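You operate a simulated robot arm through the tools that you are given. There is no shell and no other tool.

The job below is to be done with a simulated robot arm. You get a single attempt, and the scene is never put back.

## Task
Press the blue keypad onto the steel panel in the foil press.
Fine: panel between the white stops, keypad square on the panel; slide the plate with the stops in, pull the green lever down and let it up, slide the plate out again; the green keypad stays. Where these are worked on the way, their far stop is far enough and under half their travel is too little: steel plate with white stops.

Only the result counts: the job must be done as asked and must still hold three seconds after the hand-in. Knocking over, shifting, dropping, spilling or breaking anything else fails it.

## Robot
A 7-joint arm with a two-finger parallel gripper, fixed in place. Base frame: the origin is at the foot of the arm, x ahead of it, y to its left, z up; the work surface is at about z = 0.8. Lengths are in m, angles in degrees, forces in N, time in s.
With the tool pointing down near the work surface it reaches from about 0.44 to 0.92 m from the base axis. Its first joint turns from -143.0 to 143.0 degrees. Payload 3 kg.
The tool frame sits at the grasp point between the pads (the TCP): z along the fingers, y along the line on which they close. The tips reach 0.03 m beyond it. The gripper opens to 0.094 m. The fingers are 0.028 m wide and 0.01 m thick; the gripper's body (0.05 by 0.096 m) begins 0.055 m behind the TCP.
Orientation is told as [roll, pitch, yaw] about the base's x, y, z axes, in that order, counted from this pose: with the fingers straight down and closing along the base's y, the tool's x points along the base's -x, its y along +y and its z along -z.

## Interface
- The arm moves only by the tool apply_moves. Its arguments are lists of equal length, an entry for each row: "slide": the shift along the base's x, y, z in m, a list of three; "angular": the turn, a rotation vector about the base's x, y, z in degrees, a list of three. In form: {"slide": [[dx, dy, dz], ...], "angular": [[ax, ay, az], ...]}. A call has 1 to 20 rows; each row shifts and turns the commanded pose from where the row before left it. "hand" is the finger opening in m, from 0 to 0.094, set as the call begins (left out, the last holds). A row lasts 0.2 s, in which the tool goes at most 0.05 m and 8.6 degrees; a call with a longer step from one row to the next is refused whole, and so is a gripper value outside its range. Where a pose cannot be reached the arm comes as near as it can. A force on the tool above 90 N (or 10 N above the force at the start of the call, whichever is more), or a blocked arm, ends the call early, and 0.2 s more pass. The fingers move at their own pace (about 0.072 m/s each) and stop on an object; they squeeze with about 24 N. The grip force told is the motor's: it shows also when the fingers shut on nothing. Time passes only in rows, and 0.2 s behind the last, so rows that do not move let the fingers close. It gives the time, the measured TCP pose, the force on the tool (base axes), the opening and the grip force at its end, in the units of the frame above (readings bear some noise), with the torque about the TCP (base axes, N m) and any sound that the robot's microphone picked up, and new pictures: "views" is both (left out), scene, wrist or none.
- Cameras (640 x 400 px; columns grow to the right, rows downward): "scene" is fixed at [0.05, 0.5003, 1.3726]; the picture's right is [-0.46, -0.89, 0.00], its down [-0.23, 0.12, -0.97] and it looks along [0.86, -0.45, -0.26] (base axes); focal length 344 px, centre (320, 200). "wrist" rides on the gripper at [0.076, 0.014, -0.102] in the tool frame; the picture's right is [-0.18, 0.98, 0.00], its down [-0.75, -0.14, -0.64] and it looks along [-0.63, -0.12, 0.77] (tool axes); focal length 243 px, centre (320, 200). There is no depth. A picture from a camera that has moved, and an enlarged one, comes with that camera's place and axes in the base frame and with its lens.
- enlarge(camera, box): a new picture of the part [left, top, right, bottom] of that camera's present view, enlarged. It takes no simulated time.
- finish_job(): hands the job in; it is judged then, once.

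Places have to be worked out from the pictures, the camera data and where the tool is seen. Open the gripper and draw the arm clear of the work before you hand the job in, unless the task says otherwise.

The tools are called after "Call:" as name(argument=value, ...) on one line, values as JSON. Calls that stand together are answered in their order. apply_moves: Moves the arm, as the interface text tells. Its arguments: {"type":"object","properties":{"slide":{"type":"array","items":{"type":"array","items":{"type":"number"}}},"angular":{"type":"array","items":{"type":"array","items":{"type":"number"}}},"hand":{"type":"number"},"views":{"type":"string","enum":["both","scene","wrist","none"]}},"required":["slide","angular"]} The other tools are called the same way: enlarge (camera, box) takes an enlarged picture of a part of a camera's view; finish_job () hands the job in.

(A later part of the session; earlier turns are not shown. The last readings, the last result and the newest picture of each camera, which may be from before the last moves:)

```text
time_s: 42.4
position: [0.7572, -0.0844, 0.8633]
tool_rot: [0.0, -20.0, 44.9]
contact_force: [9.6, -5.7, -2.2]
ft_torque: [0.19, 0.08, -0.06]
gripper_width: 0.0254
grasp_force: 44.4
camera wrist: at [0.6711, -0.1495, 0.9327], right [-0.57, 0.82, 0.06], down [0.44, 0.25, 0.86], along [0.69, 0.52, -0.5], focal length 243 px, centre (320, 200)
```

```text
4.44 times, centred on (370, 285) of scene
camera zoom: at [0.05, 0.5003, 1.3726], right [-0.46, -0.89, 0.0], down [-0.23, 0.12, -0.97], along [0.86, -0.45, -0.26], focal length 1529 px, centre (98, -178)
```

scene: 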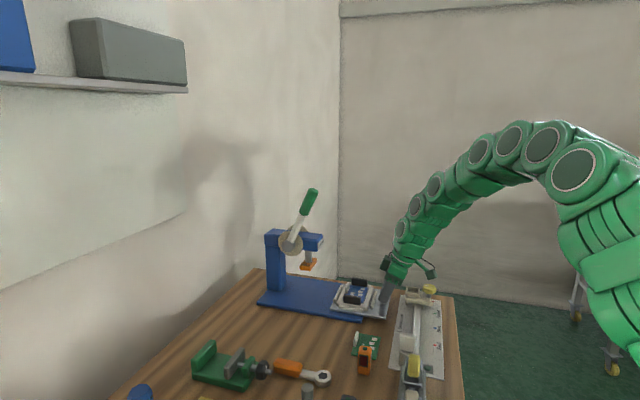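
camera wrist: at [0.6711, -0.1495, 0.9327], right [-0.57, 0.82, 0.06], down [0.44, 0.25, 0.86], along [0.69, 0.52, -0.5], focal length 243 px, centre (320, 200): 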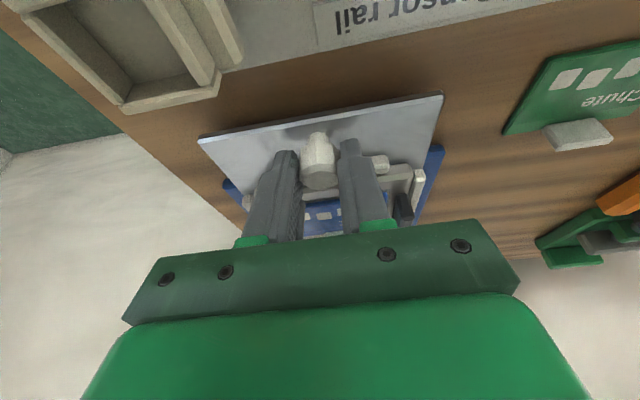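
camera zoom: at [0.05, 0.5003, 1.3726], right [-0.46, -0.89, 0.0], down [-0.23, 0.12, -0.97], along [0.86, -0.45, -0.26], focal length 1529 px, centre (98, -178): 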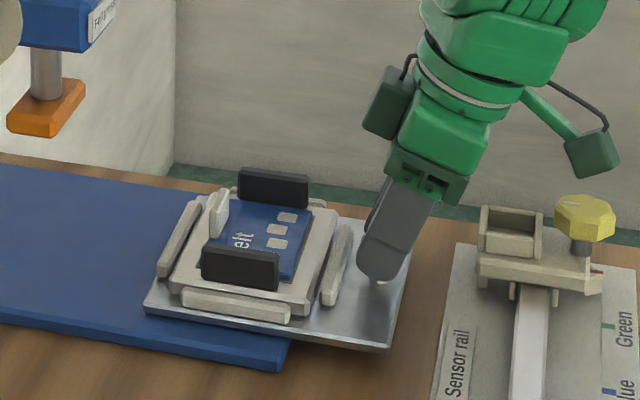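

The knob is held at 25.4 mm with a slight side load. I relieve that by 1 mm and start pushing the plate in along +U, slowly.

Call:
apply_moves(slide=[[0.0006, -0.0006, 0], [0.0025, 0.0025, 0], [0.005, 0.005, 0], [0.007, 0.007, 0], [0.007, 0.007, 0], [0.007, 0.007, 0], [0.007, 0.007, 0], [0, 0, 0]], angular=[[0, 0, 0], [0, 0, 0], [0, 0, 0], [0, 0, 0], [0, 0, 0], [0, 0, 0], [0, 0, 0], [0, 0, 0]])

Call:
enlarge(camera="scene", box=[290, 220, 410, 330])

```text
time_s: 44.2
position: [0.7919, -0.0484, 0.8633]
tool_rot: [0.1, -20.0, 45.0]
contact_force: [13.3, -14.9, 0.8]
ft_torque: [-0.37, 0.25, -0.06]
gripper_width: 0.0255
grasp_force: 46.0
camera wrist: at [0.7065, -0.1142, 0.9327], right [-0.57, 0.82, 0.06], down [0.45, 0.25, 0.86], along [0.69, 0.52, -0.5], focal length 243 px, centre (320, 200)
```

scene: 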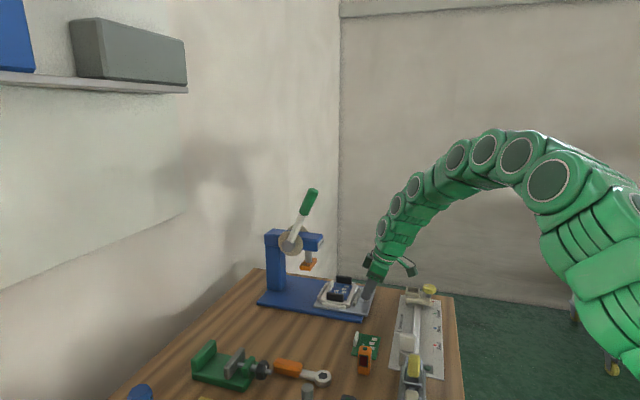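
wrist: 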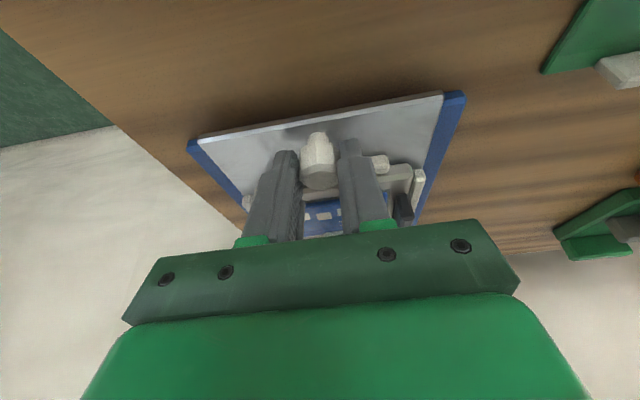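

```text
3.64 times, centred on (350, 275) of scene
camera zoom: at [0.05, 0.5003, 1.3726], right [-0.46, -0.89, 0.0], down [-0.23, 0.12, -0.97], along [0.86, -0.45, -0.26], focal length 1251 px, centre (211, -73)
```

zoom: 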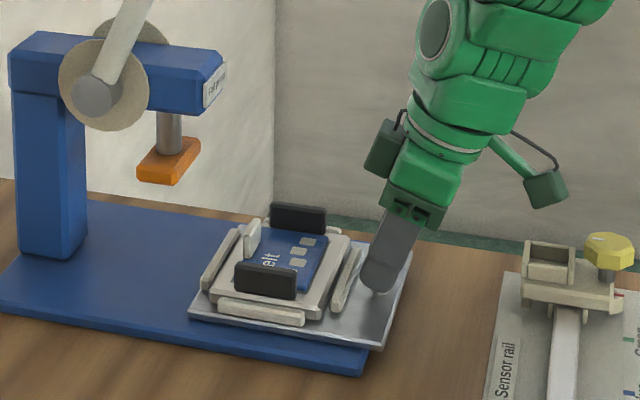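

The plate is sliding freely, about 50 mm so far. There is some side load, so I test a 1 mm shift towards +W while continuing in.

Call:
apply_moves(slide=[[0.0007, -0.0007, 0], [0, 0, 0]], angular=[[0, 0, 0], [0, 0, 0]], views="none")

Call:
apply_moves(slide=[[0.0035, 0.0035, 0], [0.007, 0.007, 0], [0.007, 0.007, 0], [0.007, 0.007, 0], [0.007, 0.007, 0], [0, 0, 0]], angular=[[0, 0, 0], [0, 0, 0], [0, 0, 0], [0, 0, 0], [0, 0, 0], [0, 0, 0]])

Call:
enlarge(camera="scene", box=[270, 170, 400, 330])

```text
time_s: 44.8
position: [0.7921, -0.0485, 0.862]
tool_rot: [0.1, -19.9, 45.0]
contact_force: [4.0, -3.3, 3.3]
ft_torque: [-0.29, -0.53, 0.01]
gripper_width: 0.0257
grasp_force: 45.6
```

```text
time_s: 46.2
position: [0.8239, -0.0172, 0.8623]
tool_rot: [0.0, -20.0, 44.9]
contact_force: [-12.0, 12.3, 16.4]
ft_torque: [-0.14, 0.26, 0.08]
gripper_width: 0.0256
grasp_force: 44.0
camera wrist: at [0.7383, -0.0826, 0.9327], right [-0.57, 0.82, 0.06], down [0.45, 0.25, 0.86], along [0.69, 0.52, -0.51], focal length 243 px, centre (320, 200)
```

scene: 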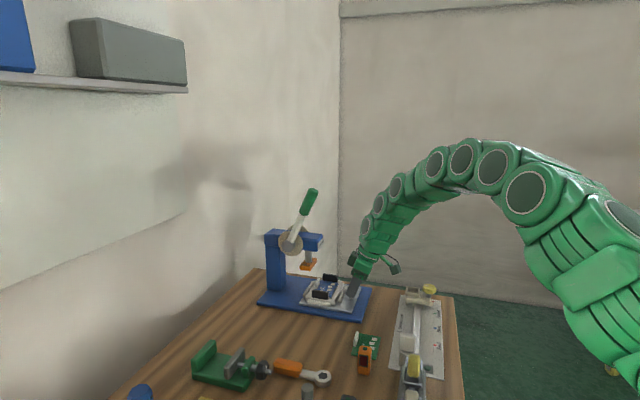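
wrist: 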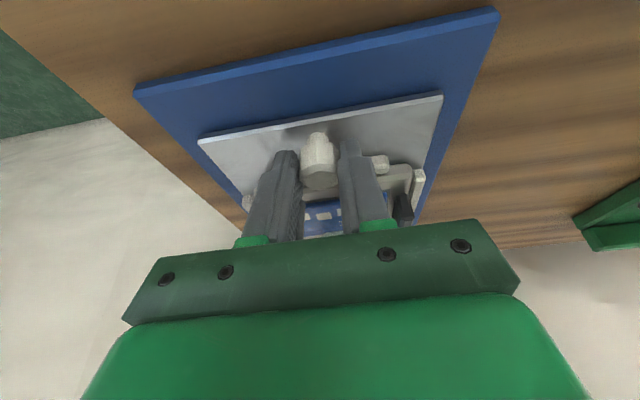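

```text
2.50 times, centred on (335, 250) of scene
camera zoom: at [0.05, 0.5003, 1.3726], right [-0.46, -0.89, 0.0], down [-0.23, 0.12, -0.97], along [0.86, -0.45, -0.26], focal length 860 px, centre (282, 75)
```

zoom: 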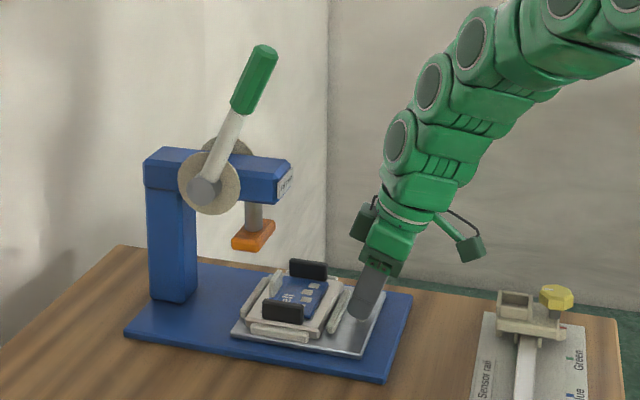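

About 95 mm in. I continue with a tiny -W relief; the arm is well clear of the lever.

Call:
apply_moves(slide=[[0.0031, 0.0039, 0], [0.007, 0.007, 0], [0.007, 0.007, 0], [0.007, 0.007, 0], [0.005, 0.005, 0], [0.003, 0.003, 0], [0, 0, 0]], angular=[[0, 0, 0], [0, 0, 0], [0, 0, 0], [0, 0, 0], [0, 0, 0], [0, 0, 0], [0, 0, 0]])

Call:
enlarge(camera="scene", box=[260, 170, 390, 330])

```text
time_s: 47.8
position: [0.8578, 0.0155, 0.8619]
tool_rot: [0.1, -19.9, 45.0]
contact_force: [-5.7, 7.0, 1.3]
ft_torque: [0.2, -0.59, 0.0]
gripper_width: 0.0253
grasp_force: 45.2
camera wrist: at [0.7709, -0.0498, 0.9325], right [-0.57, 0.82, 0.06], down [0.45, 0.25, 0.86], along [0.69, 0.52, -0.5], focal length 243 px, centre (320, 200)
```

scene: 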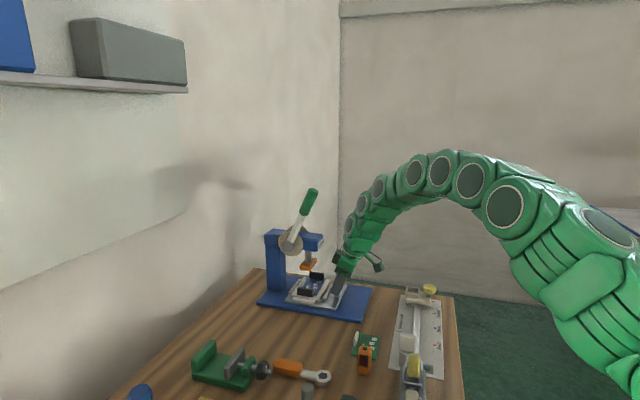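
wrist: 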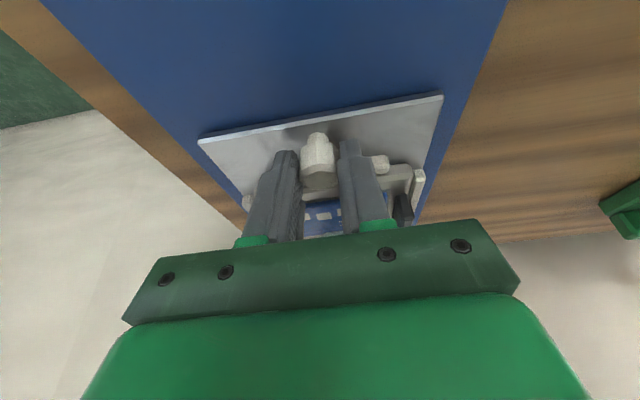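

```text
2.50 times, centred on (325, 250) of scene
camera zoom: at [0.05, 0.5003, 1.3726], right [-0.46, -0.89, 0.0], down [-0.23, 0.12, -0.97], along [0.86, -0.45, -0.26], focal length 860 px, centre (308, 75)
```

zoom: 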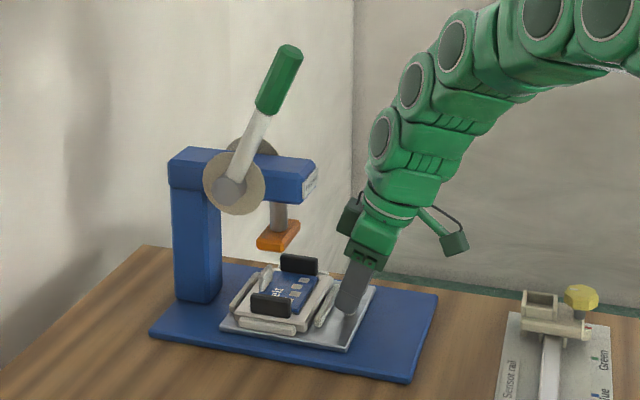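

About 142 mm in. I creep forward in 2 mm rows until the far stop is felt.

Call:
apply_moves(slide=[[0.0015, 0.0015, 0], [0.0015, 0.0015, 0], [0.0015, 0.0015, 0], [0.0015, 0.0015, 0], [0, 0, 0]], angular=[[0, 0, 0], [0, 0, 0], [0, 0, 0], [0, 0, 0], [0, 0, 0]], views="none")

Call:
apply_moves(slide=[[0.0015, 0.0015, 0], [0.0015, 0.0015, 0], [0.001, 0.001, 0], [0, 0, 0]], angular=[[0, 0, 0], [0, 0, 0], [0, 0, 0], [0, 0, 0]])

Call:
enlarge(camera="scene", box=[260, 170, 390, 330])

```text
time_s: 49.0
position: [0.8626, 0.0224, 0.8615]
tool_rot: [-0.1, -20.0, 44.9]
contact_force: [-4.0, 4.4, 3.9]
ft_torque: [0.24, 0.61, 0.11]
gripper_width: 0.0255
grasp_force: 44.9
```

```text
time_s: 50.0
position: [0.8656, 0.0249, 0.8612]
tool_rot: [0.1, -20.0, 44.9]
contact_force: [-42.7, -12.6, -2.9]
ft_torque: [-0.73, 0.68, 0.19]
gripper_width: 0.0256
grasp_force: 45.6
camera wrist: at [0.7803, -0.0407, 0.9321], right [-0.57, 0.82, 0.06], down [0.45, 0.25, 0.86], along [0.69, 0.52, -0.51], focal length 243 px, centre (320, 200)
```

scene: 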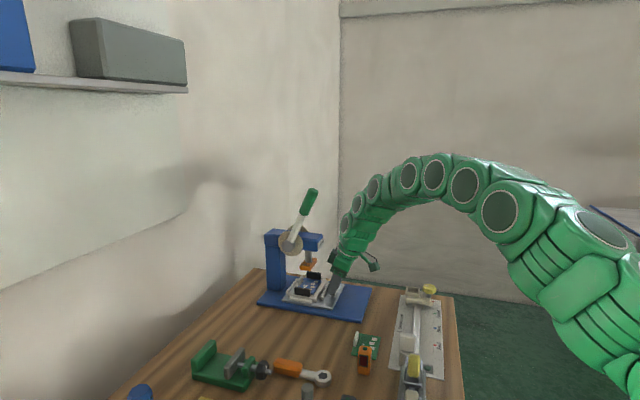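
wrist: 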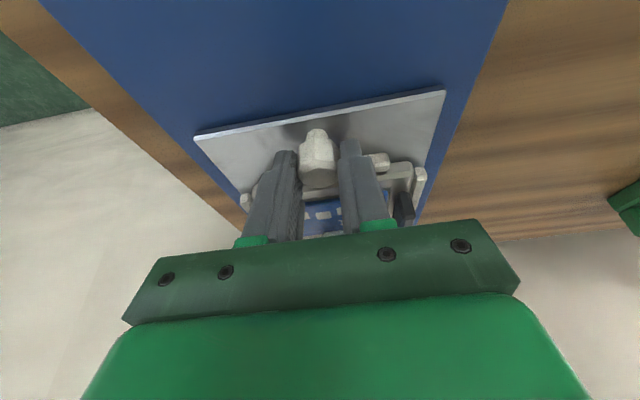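

```text
2.50 times, centred on (325, 250) of scene
camera zoom: at [0.05, 0.5003, 1.3726], right [-0.46, -0.89, 0.0], down [-0.23, 0.12, -0.97], along [0.86, -0.45, -0.26], focal length 860 px, centre (308, 75)
```

zoom: 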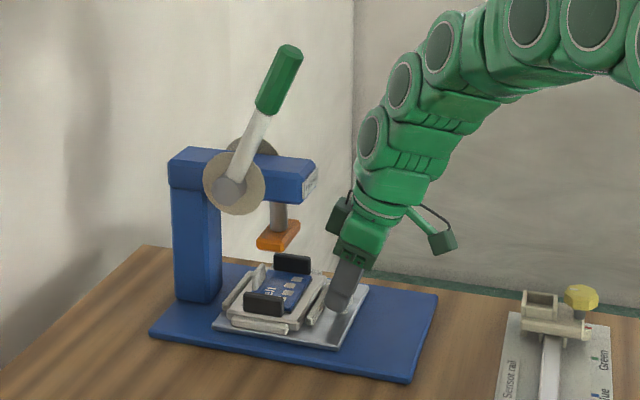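

The far stop is reached: 39 N against the push after 154 mm of travel, matching the ram's position. I open the fingers and withdraw back and up along the tool axis.

Call:
apply_moves(slide=[[0, 0, 0], [0, 0, 0], [0, 0, 0]], angular=[[0, 0, 0], [0, 0, 0], [0, 0, 0]], hand=0.05, views="none")

Call:
apply_moves(slide=[[-0.0025, -0.0025, 0.01], [-0.005, -0.005, 0.02], [-0.01, -0.01, 0.03], [-0.02, -0.02, 0.03], [-0.02, -0.02, 0.03], [0, 0, 0]], angular=[[0, 0, 0], [0, 0, 0], [0, 0, 0], [0, 0, 0], [0, 0, 0], [0, 0, 0]])

Call:
enlarge(camera="scene", box=[250, 170, 380, 330])

Call:
enlarge(camera="wrist", box=[180, 20, 440, 250])

```text
time_s: 50.8
position: [0.8667, 0.0245, 0.8628]
tool_rot: [0.0, -20.0, 45.1]
contact_force: [-0.1, 0.1, 0.0]
ft_torque: [0.02, -0.02, 0.0]
gripper_width: 0.0501
grasp_force: 0.1
```

```text
time_s: 52.2
position: [0.81, -0.0318, 0.9826]
tool_rot: [0.0, -19.9, 45.0]
contact_force: [0.1, 0.1, 0.4]
ft_torque: [0.02, 0.01, 0.0]
gripper_width: 0.0499
grasp_force: 0.1
camera wrist: at [0.7236, -0.0974, 1.0528], right [-0.57, 0.82, 0.06], down [0.45, 0.25, 0.86], along [0.69, 0.52, -0.51], focal length 243 px, centre (320, 200)
```

scene: 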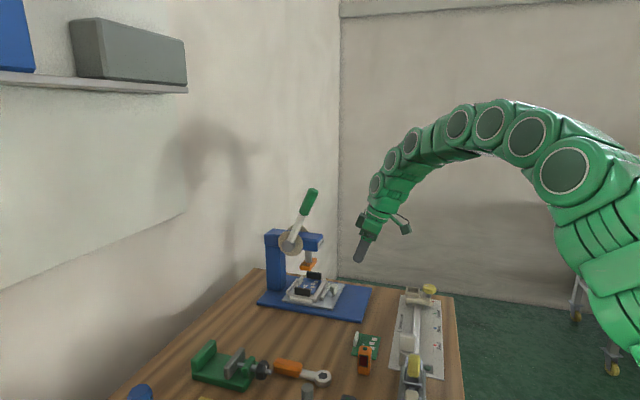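
wrist: 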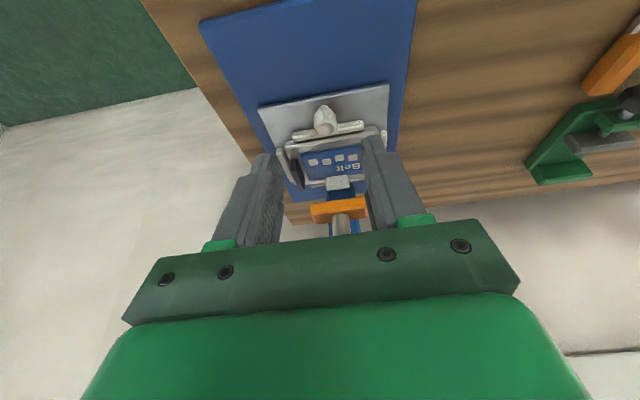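

```text
2.50 times, centred on (315, 250) of scene
camera zoom: at [0.05, 0.5003, 1.3726], right [-0.46, -0.89, 0.0], down [-0.23, 0.12, -0.97], along [0.86, -0.45, -0.26], focal length 860 px, centre (332, 75)
```

zoom: 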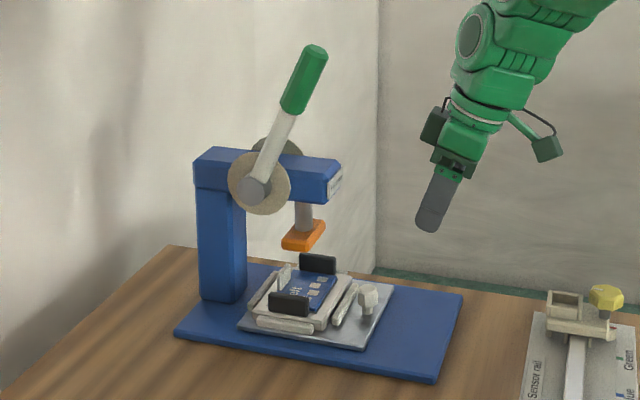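

```text
1.74 times, centred on (310, 135) of wrist
camera zoom: at [0.7236, -0.0974, 1.0528], right [-0.57, 0.82, 0.06], down [0.45, 0.25, 0.86], along [0.69, 0.52, -0.51], focal length 422 px, centre (337, 313)
```

zoom: 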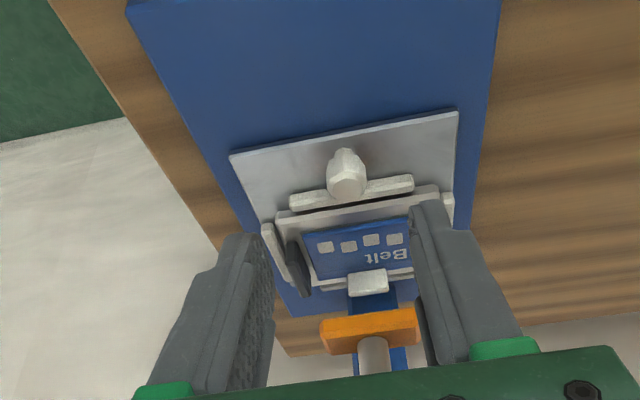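

The plate is fully in and the keypad still lies square under the ram. Now I need the lever's exact position, so I straighten the tool and go higher to look at it from above.

Call:
apply_moves(slide=[[-0.012, -0.012, 0.04], [-0.012, -0.012, 0.04], [-0.012, -0.012, 0.04], [-0.005, -0.005, 0.04], [-0.005, -0.005, 0.04], [0, 0, 0.04], [0, 0, 0.04], [0, 0, 0]], angular=[[-4.714, 4.714, 0], [-4.714, 4.714, 0], [-4.714, 4.714, 0], [0, 0, 0], [0, 0, 0], [0, 0, 0], [0, 0, 0], [0, 0, 0]], hand=0.094)

Call:
enlarge(camera="wrist", box=[200, 0, 440, 200])

Call:
enlarge(camera="scene", box=[250, 170, 350, 290])

```text
time_s: 54.0
position: [0.7583, -0.0771, 1.2081]
tool_rot: [0.0, 0.0, 45.0]
contact_force: [0.0, 0.2, -0.1]
ft_torque: [0.0, 0.01, 0.01]
gripper_width: 0.0939
grasp_force: 0.0
out of reach, approached as far as the arm can: row 6, 7
camera wrist: at [0.6943, -0.1209, 1.3104], right [-0.56, 0.83, 0.0], down [0.63, 0.43, 0.64], along [0.53, 0.36, -0.77], focal length 243 px, centre (320, 200)
```

scene: 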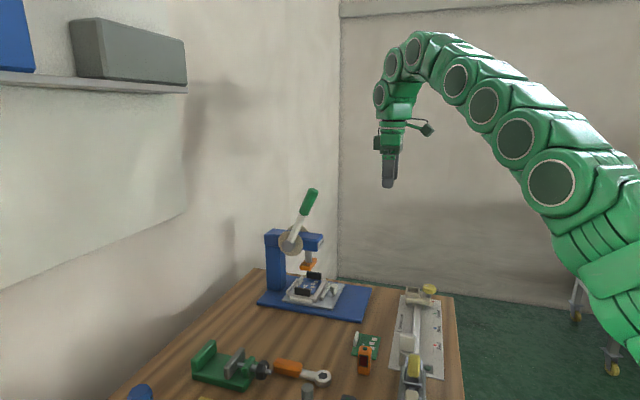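
wrist: 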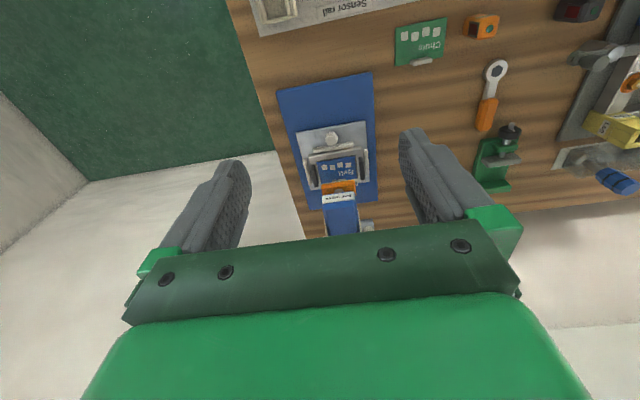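

```text
2.00 times, centred on (320, 100) of wrist
camera zoom: at [0.6943, -0.1209, 1.3104], right [-0.56, 0.83, 0.0], down [0.63, 0.43, 0.64], along [0.53, 0.36, -0.77], focal length 485 px, centre (320, 400)
```

zoom: 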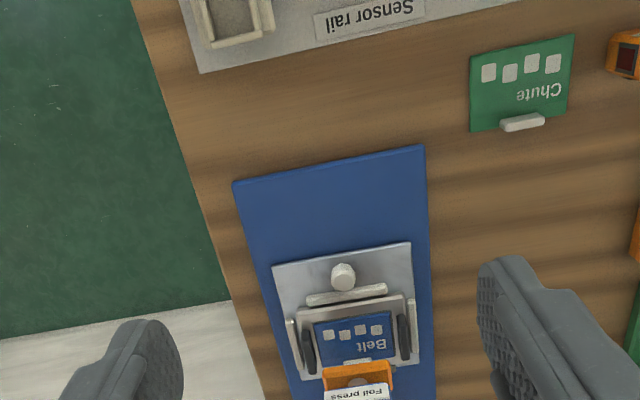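

```text
3.33 times, centred on (300, 230) of scene
camera zoom: at [0.05, 0.5003, 1.3726], right [-0.46, -0.89, 0.0], down [-0.23, 0.12, -0.97], along [0.86, -0.45, -0.26], focal length 1146 px, centre (387, 100)
```

zoom: 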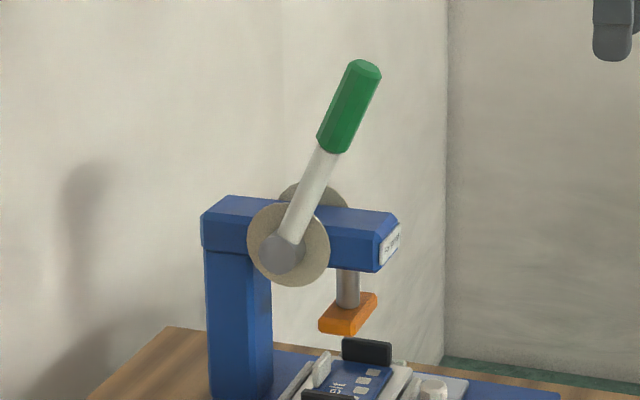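

The tool's height limits out near 1.21 here, and the gripper hides the lever from the wrist camera. From the scene view, the lever hub is at about U=0.758, z=0.981 and W≈0.555. The green handle's middle is about 0.15 m out, leaning 24° towards me. I'll pull it with the closed fingers as a bar reaching in from the -W side behind the handle, so I move round to that side first.

Call:
apply_moves(slide=[[-0.0072, 0.0212, -0.01], [-0.0072, 0.0212, -0.01], [-0.0072, 0.0212, -0.01], [-0.0072, 0.0212, -0.01], [-0.0072, 0.0212, -0.01], [-0.0072, 0.0212, -0.01], [-0.0072, 0.0212, -0.01], [-0.0072, 0.0212, -0.01], [-0.0072, 0.0212, -0.01], [-0.0072, 0.0212, -0.01], [-0.0072, 0.0212, -0.01], [-0.0072, 0.0212, -0.01]], angular=[[0, 0, -7.5], [0, 0, -7.5], [0, 0, -7.5], [0, 0, -7.5], [0, 0, -7.5], [0, 0, -7.5], [0, 0, -7.5], [0, 0, -7.5], [0, 0, -7.5], [0, 0, -7.5], [0, 0, -7.5], [0, 0, -7.5]], hand=0.0)

```text
time_s: 56.6
position: [0.6722, 0.178, 1.0886]
tool_rot: [0.0, 0.0, -45.1]
contact_force: [0.2, -0.5, 1.3]
ft_torque: [0.01, -0.01, -0.01]
gripper_width: 0.0
grasp_force: 23.9
camera wrist: at [0.6282, 0.2422, 1.1907], right [0.83, 0.56, 0.0], down [0.43, -0.63, 0.64], along [0.36, -0.53, -0.77], focal length 243 px, centre (320, 200)
```

scene: 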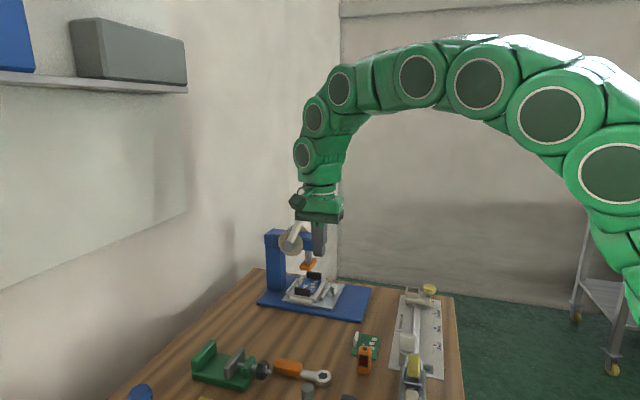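
wrist: 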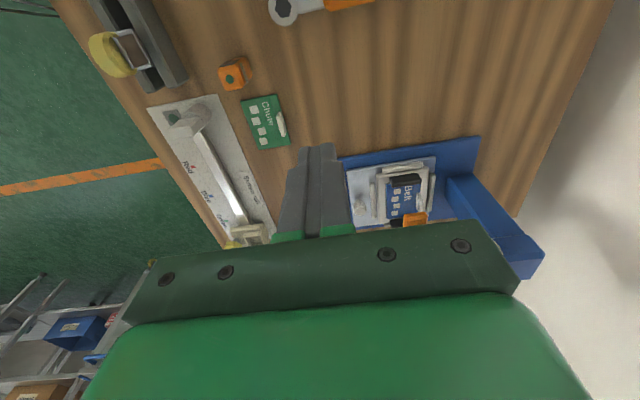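

Now I tilt the tool 60° so the fingers point along +W (and 30° down), keeping the place.

Call:
apply_moves(slide=[[0, 0, 0.008], [0, 0, 0.008], [0, 0, 0.008], [0, 0, 0.008], [0, 0, 0.008], [0, 0, 0.008], [0, 0, 0.002], [0, 0, 0]], angular=[[-6.06, -6.06, 0], [-6.06, -6.06, 0], [-6.06, -6.06, 0], [-6.06, -6.06, 0], [-6.06, -6.06, 0], [-6.06, -6.06, 0], [-6.06, -6.06, 0], [0, 0, 0]])

```text
time_s: 58.4
position: [0.6731, 0.1773, 1.1383]
tool_rot: [0.0, -60.1, -45.2]
contact_force: [-0.8, 1.0, -0.5]
ft_torque: [0.0, -0.04, 0.0]
gripper_width: 0.0001
grasp_force: 23.9
camera wrist: at [0.5926, 0.277, 1.1234], right [0.76, 0.63, 0.16], down [-0.23, 0.03, 0.97], along [0.61, -0.78, 0.16], focal length 243 px, centre (320, 200)
```

scene: 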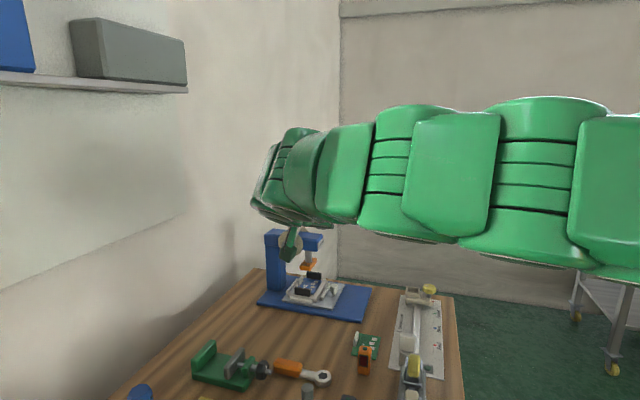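
wrist: 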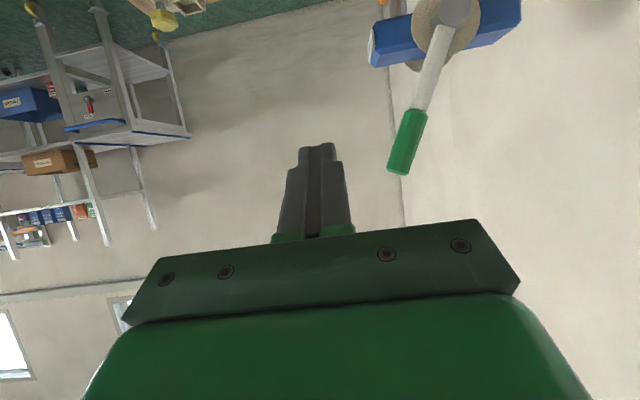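

Now the wrist camera sees the lever directly. I enlarge it to fix its position.

Call:
enlarge(camera="wrist", box=[340, 0, 560, 190])

Call:
enlarge(camera="scene", box=[245, 190, 345, 310])

```text
2.11 times, centred on (450, 95) of wrist
camera zoom: at [0.5926, 0.277, 1.1234], right [0.76, 0.63, 0.16], down [-0.23, 0.03, 0.97], along [0.61, -0.78, 0.16], focal length 511 px, centre (46, 421)
```

zoom: 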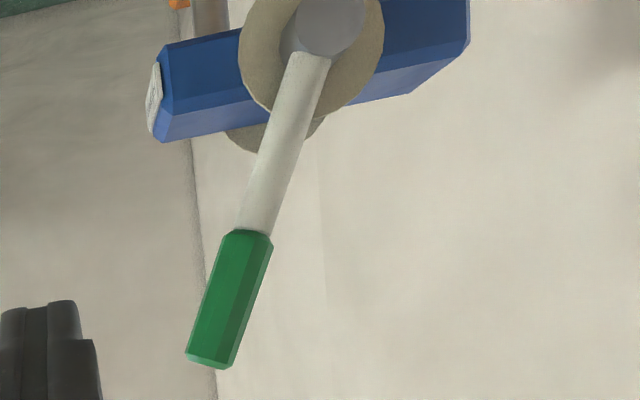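

```text
3.33 times, centred on (295, 250) of scene
camera zoom: at [0.05, 0.5003, 1.3726], right [-0.46, -0.89, 0.0], down [-0.23, 0.12, -0.97], along [0.86, -0.45, -0.26], focal length 1146 px, centre (403, 33)
```

zoom: 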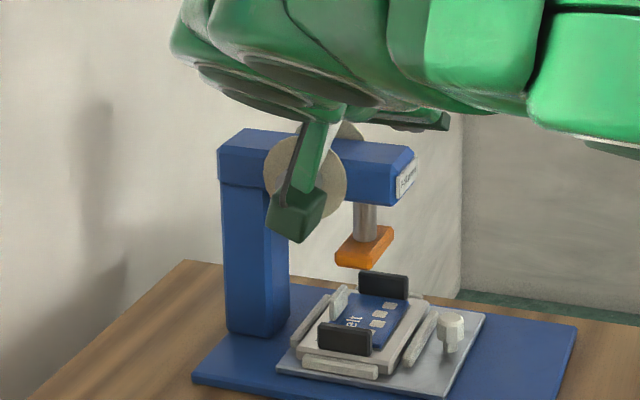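

Triangulating gives the hub at U≈0.761, z≈0.981, with the handle's free end at U≈0.684, z≈1.153 and W≈0.556. I move beside it at W≈0.47, with the finger bar placed behind the handle at U≈0.742, and look.

Call:
apply_moves(slide=[[0.03, 0.0032, 0], [0.03, 0.0032, 0], [0.03, 0.0032, 0], [0.03, 0.0032, 0], [0.03, 0.0032, 0], [0.0297, 0.0032, 0], [0, 0, 0]], angular=[[0, 0, 0], [0, 0, 0], [0, 0, 0], [0, 0, 0], [0, 0, 0], [0, 0, 0], [0, 0, 0]])

Call:
enlarge(camera="wrist", box=[200, 0, 440, 200])

```text
time_s: 60.0
position: [0.8518, 0.1962, 1.1392]
tool_rot: [0.0, -60.0, -45.0]
contact_force: [-0.3, -0.4, 0.0]
ft_torque: [0.03, 0.01, -0.01]
gripper_width: 0.0
grasp_force: 23.5
camera wrist: at [0.7723, 0.2966, 1.1241], right [0.76, 0.63, 0.16], down [-0.23, 0.03, 0.97], along [0.61, -0.78, 0.16], focal length 243 px, centre (320, 200)
```

scene: 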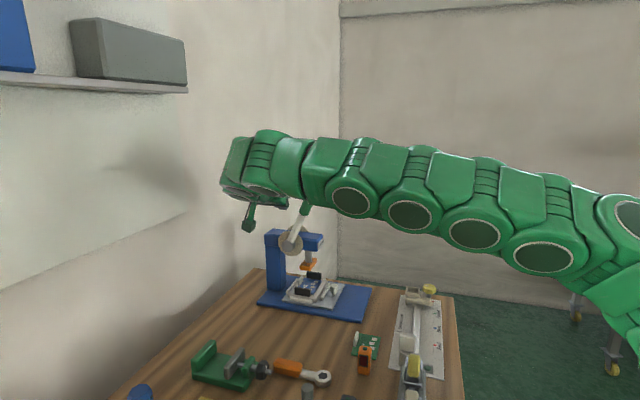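
wrist: 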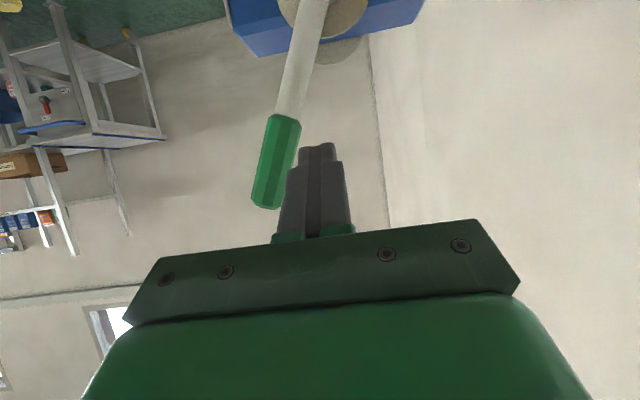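

```text
2.00 times, centred on (320, 100) of wrist
camera zoom: at [0.7723, 0.2966, 1.1241], right [0.76, 0.63, 0.16], down [-0.23, 0.03, 0.97], along [0.61, -0.78, 0.16], focal length 485 px, centre (320, 400)
```

zoom: 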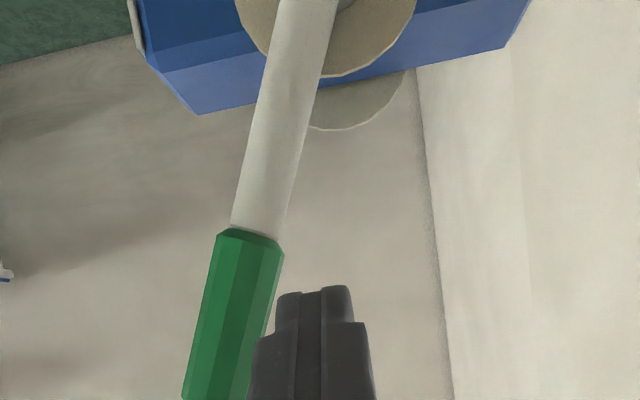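

The bar is clear behind the handle, and triangulation puts the lever at W≈0.548. I slide the fingers across behind it along +W.

Call:
apply_moves(slide=[[0.0149, -0.0149, 0], [0.0149, -0.0149, 0], [0.0149, -0.0149, 0], [0.0149, -0.0149, 0], [0, 0, 0]], angular=[[0, 0, 0], [0, 0, 0], [0, 0, 0], [0, 0, 0], [0, 0, 0]])

Call:
enlarge(camera="wrist", box=[200, 0, 440, 240])

Call:
enlarge(camera="scene", box=[220, 110, 360, 270])

```text
time_s: 61.2
position: [0.9123, 0.1364, 1.1386]
tool_rot: [0.0, -59.9, -45.1]
contact_force: [0.2, -0.4, 0.0]
ft_torque: [-0.01, -0.02, -0.02]
gripper_width: 0.0001
grasp_force: 23.9
camera wrist: at [0.8321, 0.2365, 1.1237], right [0.76, 0.63, 0.16], down [-0.23, 0.03, 0.97], along [0.61, -0.78, 0.16], focal length 243 px, centre (320, 200)
```

scene: 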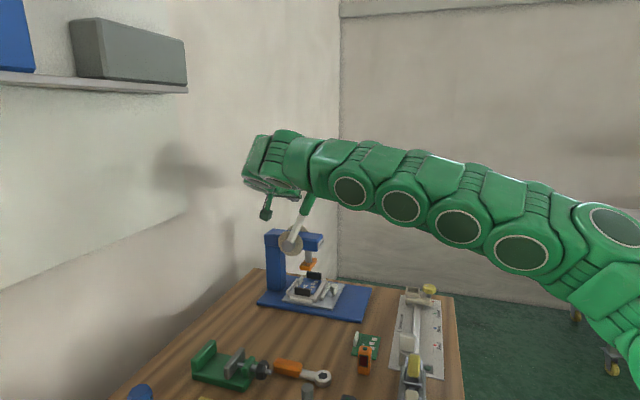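
wrist: 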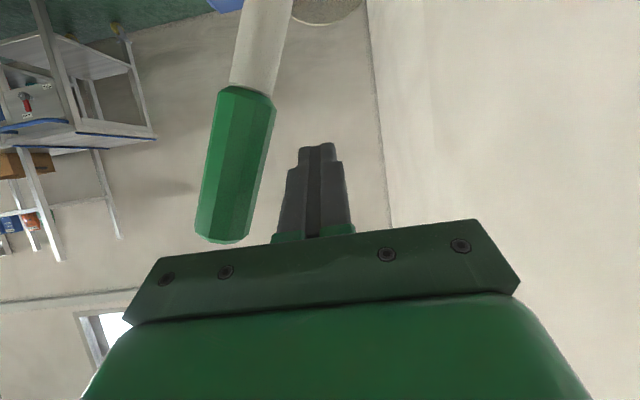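

```text
1.67 times, centred on (320, 120) of wrist
camera zoom: at [0.8321, 0.2365, 1.1237], right [0.76, 0.63, 0.16], down [-0.23, 0.03, 0.97], along [0.61, -0.78, 0.16], focal length 404 px, centre (320, 333)
```

zoom: 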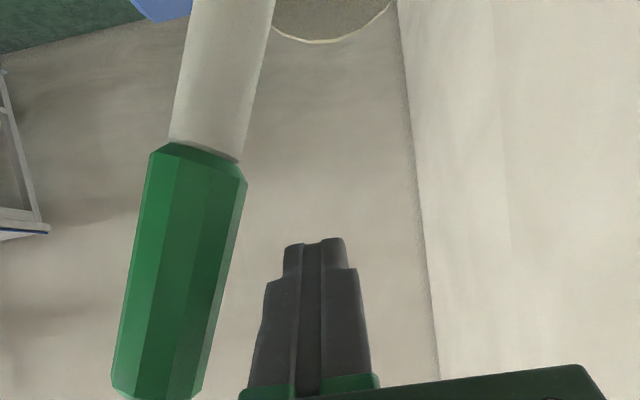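

```text
2.50 times, centred on (290, 190) of scene
camera zoom: at [0.05, 0.5003, 1.3726], right [-0.46, -0.89, 0.0], down [-0.23, 0.12, -0.97], along [0.86, -0.45, -0.26], focal length 860 px, centre (395, 225)
```

zoom: 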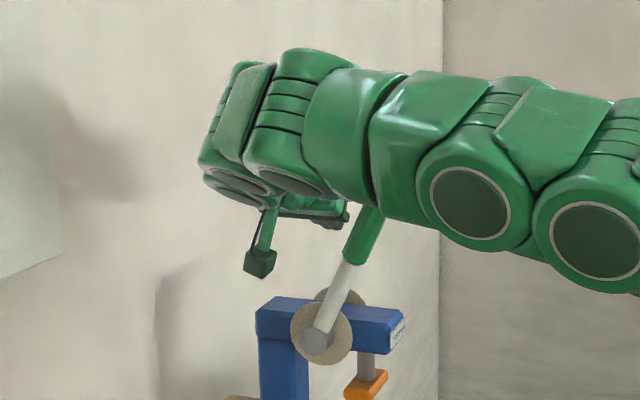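

The finger bar now crosses behind the handle, reaching about 26 mm past its centre line. I start pulling along an arc around the hub and check contact and lever motion.

Call:
apply_moves(slide=[[-0.00735, -0.00735, -0.0016], [-0.00764, -0.00764, -0.0025], [-0.00757, -0.00757, -0.0033], [-0.00728, -0.00728, -0.0039], [-0.00714, -0.00714, -0.0047], [0, 0, 0]], angular=[[0, 0, 0], [0, 0, 0], [0, 0, 0], [0, 0, 0], [0, 0, 0], [0, 0, 0]])

```text
time_s: 62.6
position: [0.8745, 0.0993, 1.1212]
tool_rot: [0.1, -60.0, -45.1]
contact_force: [0.2, -0.7, 0.9]
ft_torque: [-0.01, 0.0, -0.01]
gripper_width: 0.0
grasp_force: 24.1
camera wrist: at [0.7947, 0.1997, 1.1072], right [0.76, 0.63, 0.16], down [-0.23, 0.03, 0.97], along [0.61, -0.78, 0.16], focal length 243 px, centre (320, 200)
```

scene: 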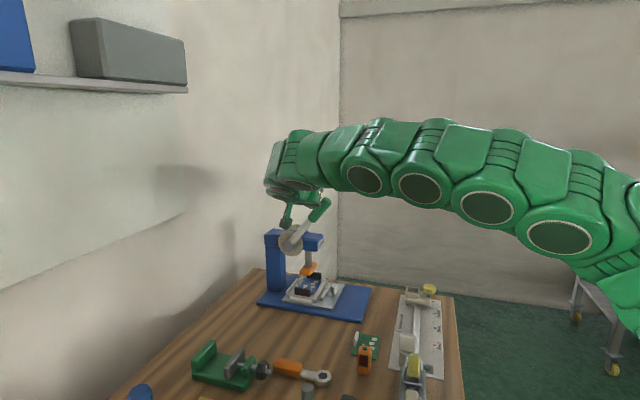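
wrist: 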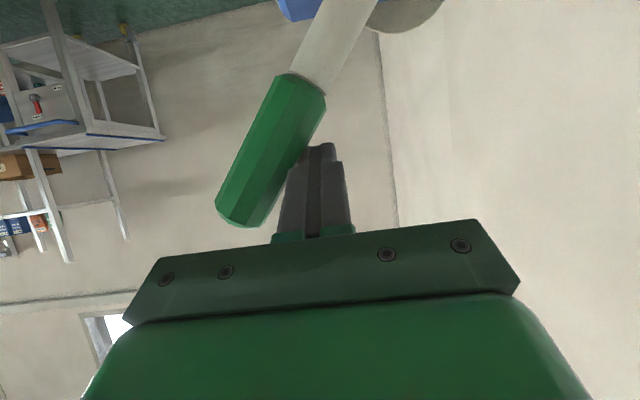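

The lever follows with almost no resistance. I keep pulling along the arc.

Call:
apply_moves(slide=[[-0.00686, -0.00686, -0.0054], [-0.00658, -0.00658, -0.006], [-0.00629, -0.00629, -0.0067], [-0.00587, -0.00587, -0.0073], [-0.00559, -0.00559, -0.0079], [-0.00516, -0.00516, -0.0083], [0, 0, 0]], angular=[[0, 0, 0], [0, 0, 0], [0, 0, 0], [0, 0, 0], [0, 0, 0], [0, 0, 0], [0, 0, 0]])

Call:
enlarge(camera="scene", box=[250, 190, 380, 330])

```text
time_s: 64.2
position: [0.8384, 0.0632, 1.0812]
tool_rot: [-0.1, -60.0, -45.0]
contact_force: [-0.1, -0.4, 2.2]
ft_torque: [-0.05, 0.03, -0.02]
gripper_width: 0.0
grasp_force: 23.9
camera wrist: at [0.7584, 0.1626, 1.066], right [0.76, 0.63, 0.16], down [-0.23, 0.03, 0.97], along [0.61, -0.78, 0.16], focal length 243 px, centre (320, 200)
```

scene: 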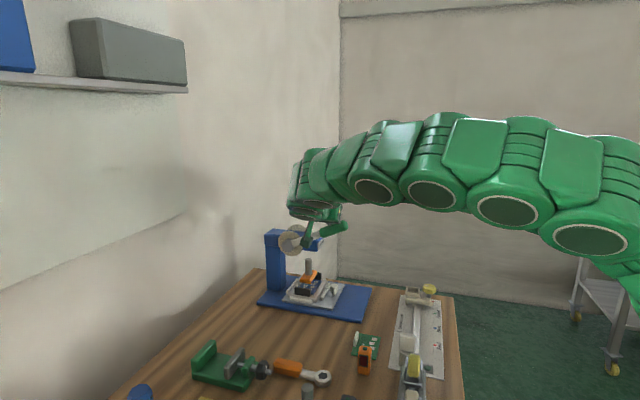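
wrist: 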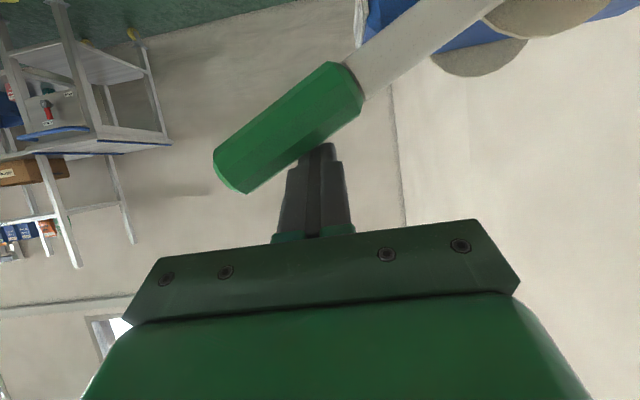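

```text
2.86 times, centred on (315, 260) of scene
camera zoom: at [0.05, 0.5003, 1.3726], right [-0.46, -0.89, 0.0], down [-0.23, 0.12, -0.97], along [0.86, -0.45, -0.26], focal length 983 px, centre (334, 29)
```

zoom: 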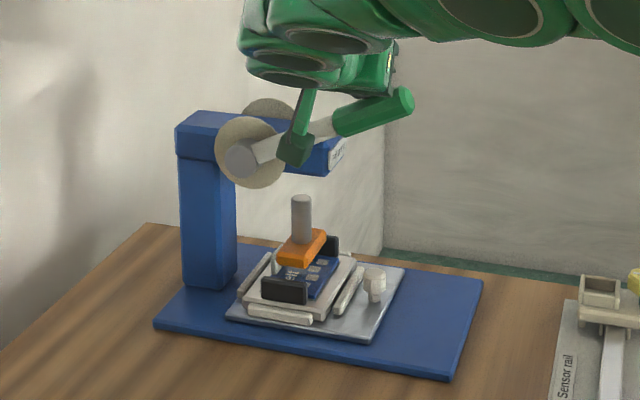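

The ram has come down between the grips and is nearly on the keypad. I continue in smaller pieces and watch for resistance and sound.

Call:
apply_moves(slide=[[-0.00237, -0.00237, -0.00445], [-0.00237, -0.00237, -0.00445], [-0.00212, -0.00212, -0.00465], [-0.00212, -0.00212, -0.00465], [0, 0, 0]], angular=[[0, 0, 0], [0, 0, 0], [0, 0, 0], [0, 0, 0], [0, 0, 0]])

Call:
enlarge(camera="scene", box=[250, 190, 380, 330])

```text
time_s: 65.4
position: [0.8288, 0.0551, 1.0619]
tool_rot: [0.0, -60.0, -45.0]
contact_force: [1.3, 1.0, 2.0]
ft_torque: [0.01, 0.0, 0.02]
gripper_width: 0.0
grasp_force: 23.4
camera wrist: at [0.7495, 0.1542, 1.0476], right [0.76, 0.63, 0.16], down [-0.23, 0.03, 0.97], along [0.61, -0.78, 0.16], focal length 243 px, centre (320, 200)
```

scene: 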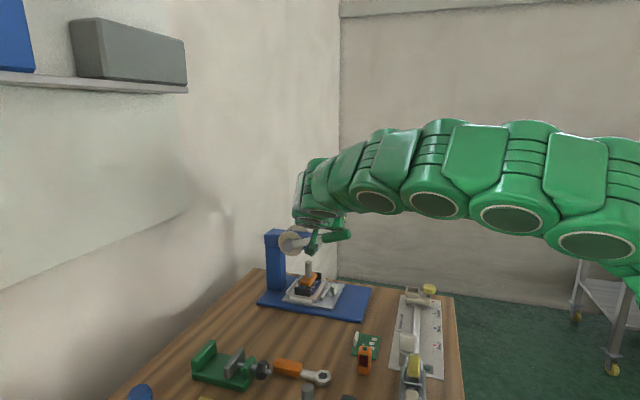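
wrist: 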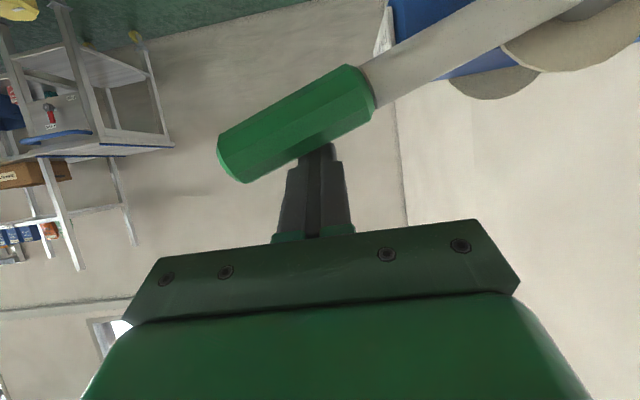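

```text
2.86 times, centred on (315, 260) of scene
camera zoom: at [0.05, 0.5003, 1.3726], right [-0.46, -0.89, 0.0], down [-0.23, 0.12, -0.97], along [0.86, -0.45, -0.26], focal length 983 px, centre (334, 29)
```

zoom: 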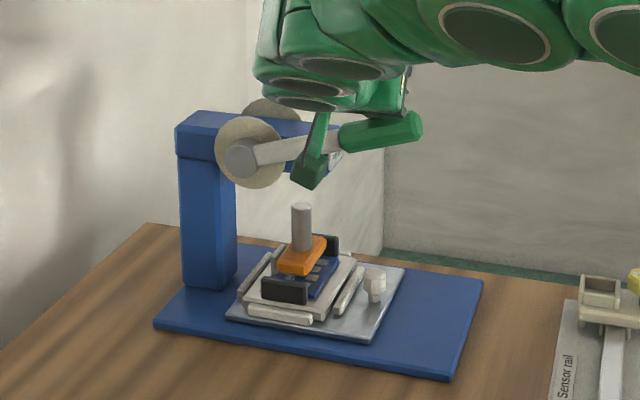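

The ram moved lower still, and resistance is small so far. I continue the pull.

Call:
apply_moves(slide=[[-0.00191, -0.00191, -0.00485], [-0.00191, -0.00191, -0.00485], [-0.00166, -0.00166, -0.00505], [-0.00166, -0.00166, -0.00505], [0, 0, 0]], angular=[[0, 0, 0], [0, 0, 0], [0, 0, 0], [0, 0, 0], [0, 0, 0]])

Call:
enlarge(camera="scene", box=[250, 190, 380, 330])

```text
time_s: 66.6
position: [0.8235, 0.0467, 1.0427]
tool_rot: [-0.1, -60.0, -45.2]
contact_force: [0.3, 0.4, 1.6]
ft_torque: [-0.03, -0.04, 0.01]
gripper_width: 0.0
grasp_force: 24.7
camera wrist: at [0.7424, 0.1468, 1.0279], right [0.76, 0.63, 0.16], down [-0.23, 0.03, 0.97], along [0.61, -0.78, 0.16], focal length 243 px, centre (320, 200)
```

scene: 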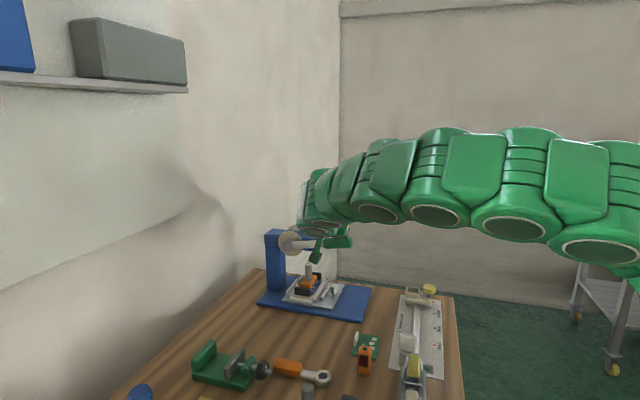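
wrist: 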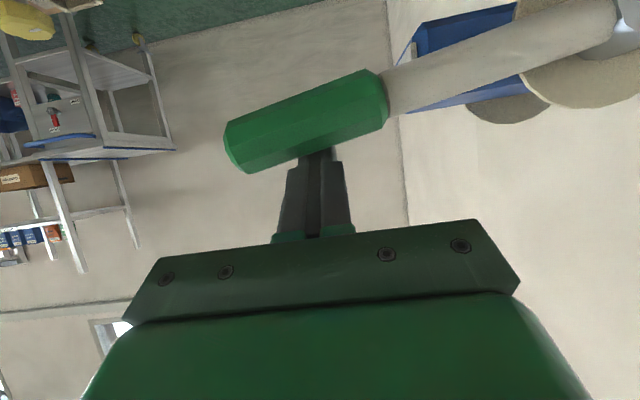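

```text
2.86 times, centred on (315, 260) of scene
camera zoom: at [0.05, 0.5003, 1.3726], right [-0.46, -0.89, 0.0], down [-0.23, 0.12, -0.97], along [0.86, -0.45, -0.26], focal length 983 px, centre (334, 29)
```

zoom: 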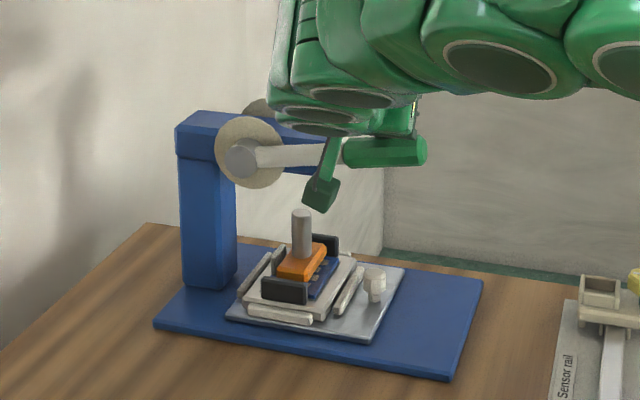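

The ram looks almost on the keypad. I continue a few more degrees.

Call:
apply_moves(slide=[[-0.00138, -0.00138, -0.00515], [-0.00138, -0.00138, -0.00515], [-0.00117, -0.00117, -0.00535], [-0.00117, -0.00117, -0.00535], [0, 0, 0]], angular=[[0, 0, 0], [0, 0, 0], [0, 0, 0], [0, 0, 0], [0, 0, 0]])

Call:
enlarge(camera="scene", box=[250, 190, 380, 330])

```text
time_s: 67.9
position: [0.8197, 0.0436, 1.0283]
tool_rot: [0.6, -60.4, -45.3]
contact_force: [6.7, -4.6, 30.9]
ft_torque: [-0.17, -0.4, 0.34]
gripper_width: 0.0
grasp_force: 24.3
stopped in row 5: the force on the tool passed its limit at 92 N (the readings are from after the stop); the commanded pose is now the measured one
camera wrist: at [0.7387, 0.1418, 1.0128], right [0.76, 0.63, 0.17], down [-0.24, 0.03, 0.97], along [0.61, -0.77, 0.17], focal length 243 px, centre (320, 200)
```

scene: 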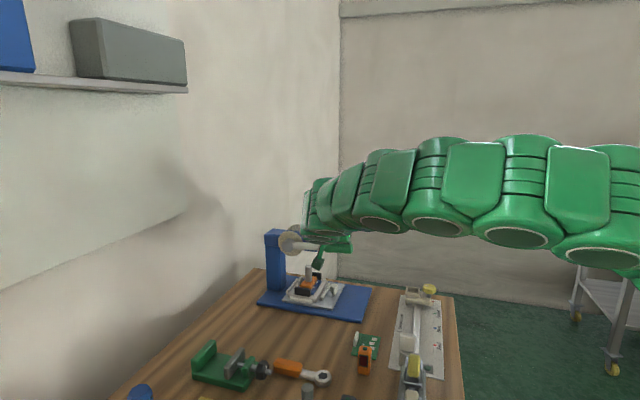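
wrist: 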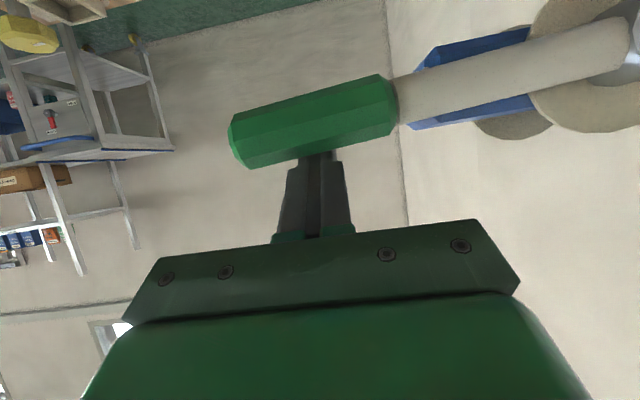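

```text
2.86 times, centred on (315, 260) of scene
camera zoom: at [0.05, 0.5003, 1.3726], right [-0.46, -0.89, 0.0], down [-0.23, 0.12, -0.97], along [0.86, -0.45, -0.26], focal length 983 px, centre (334, 29)
```

zoom: 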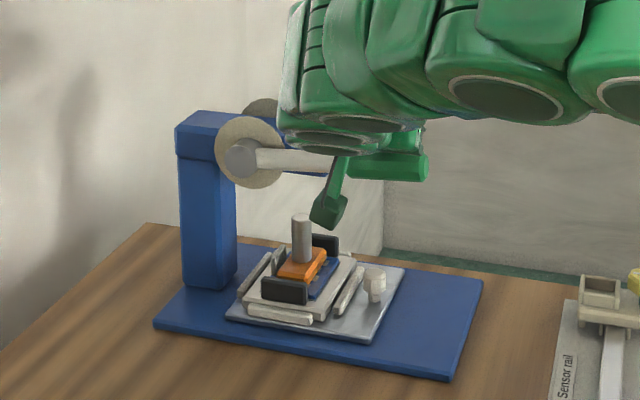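

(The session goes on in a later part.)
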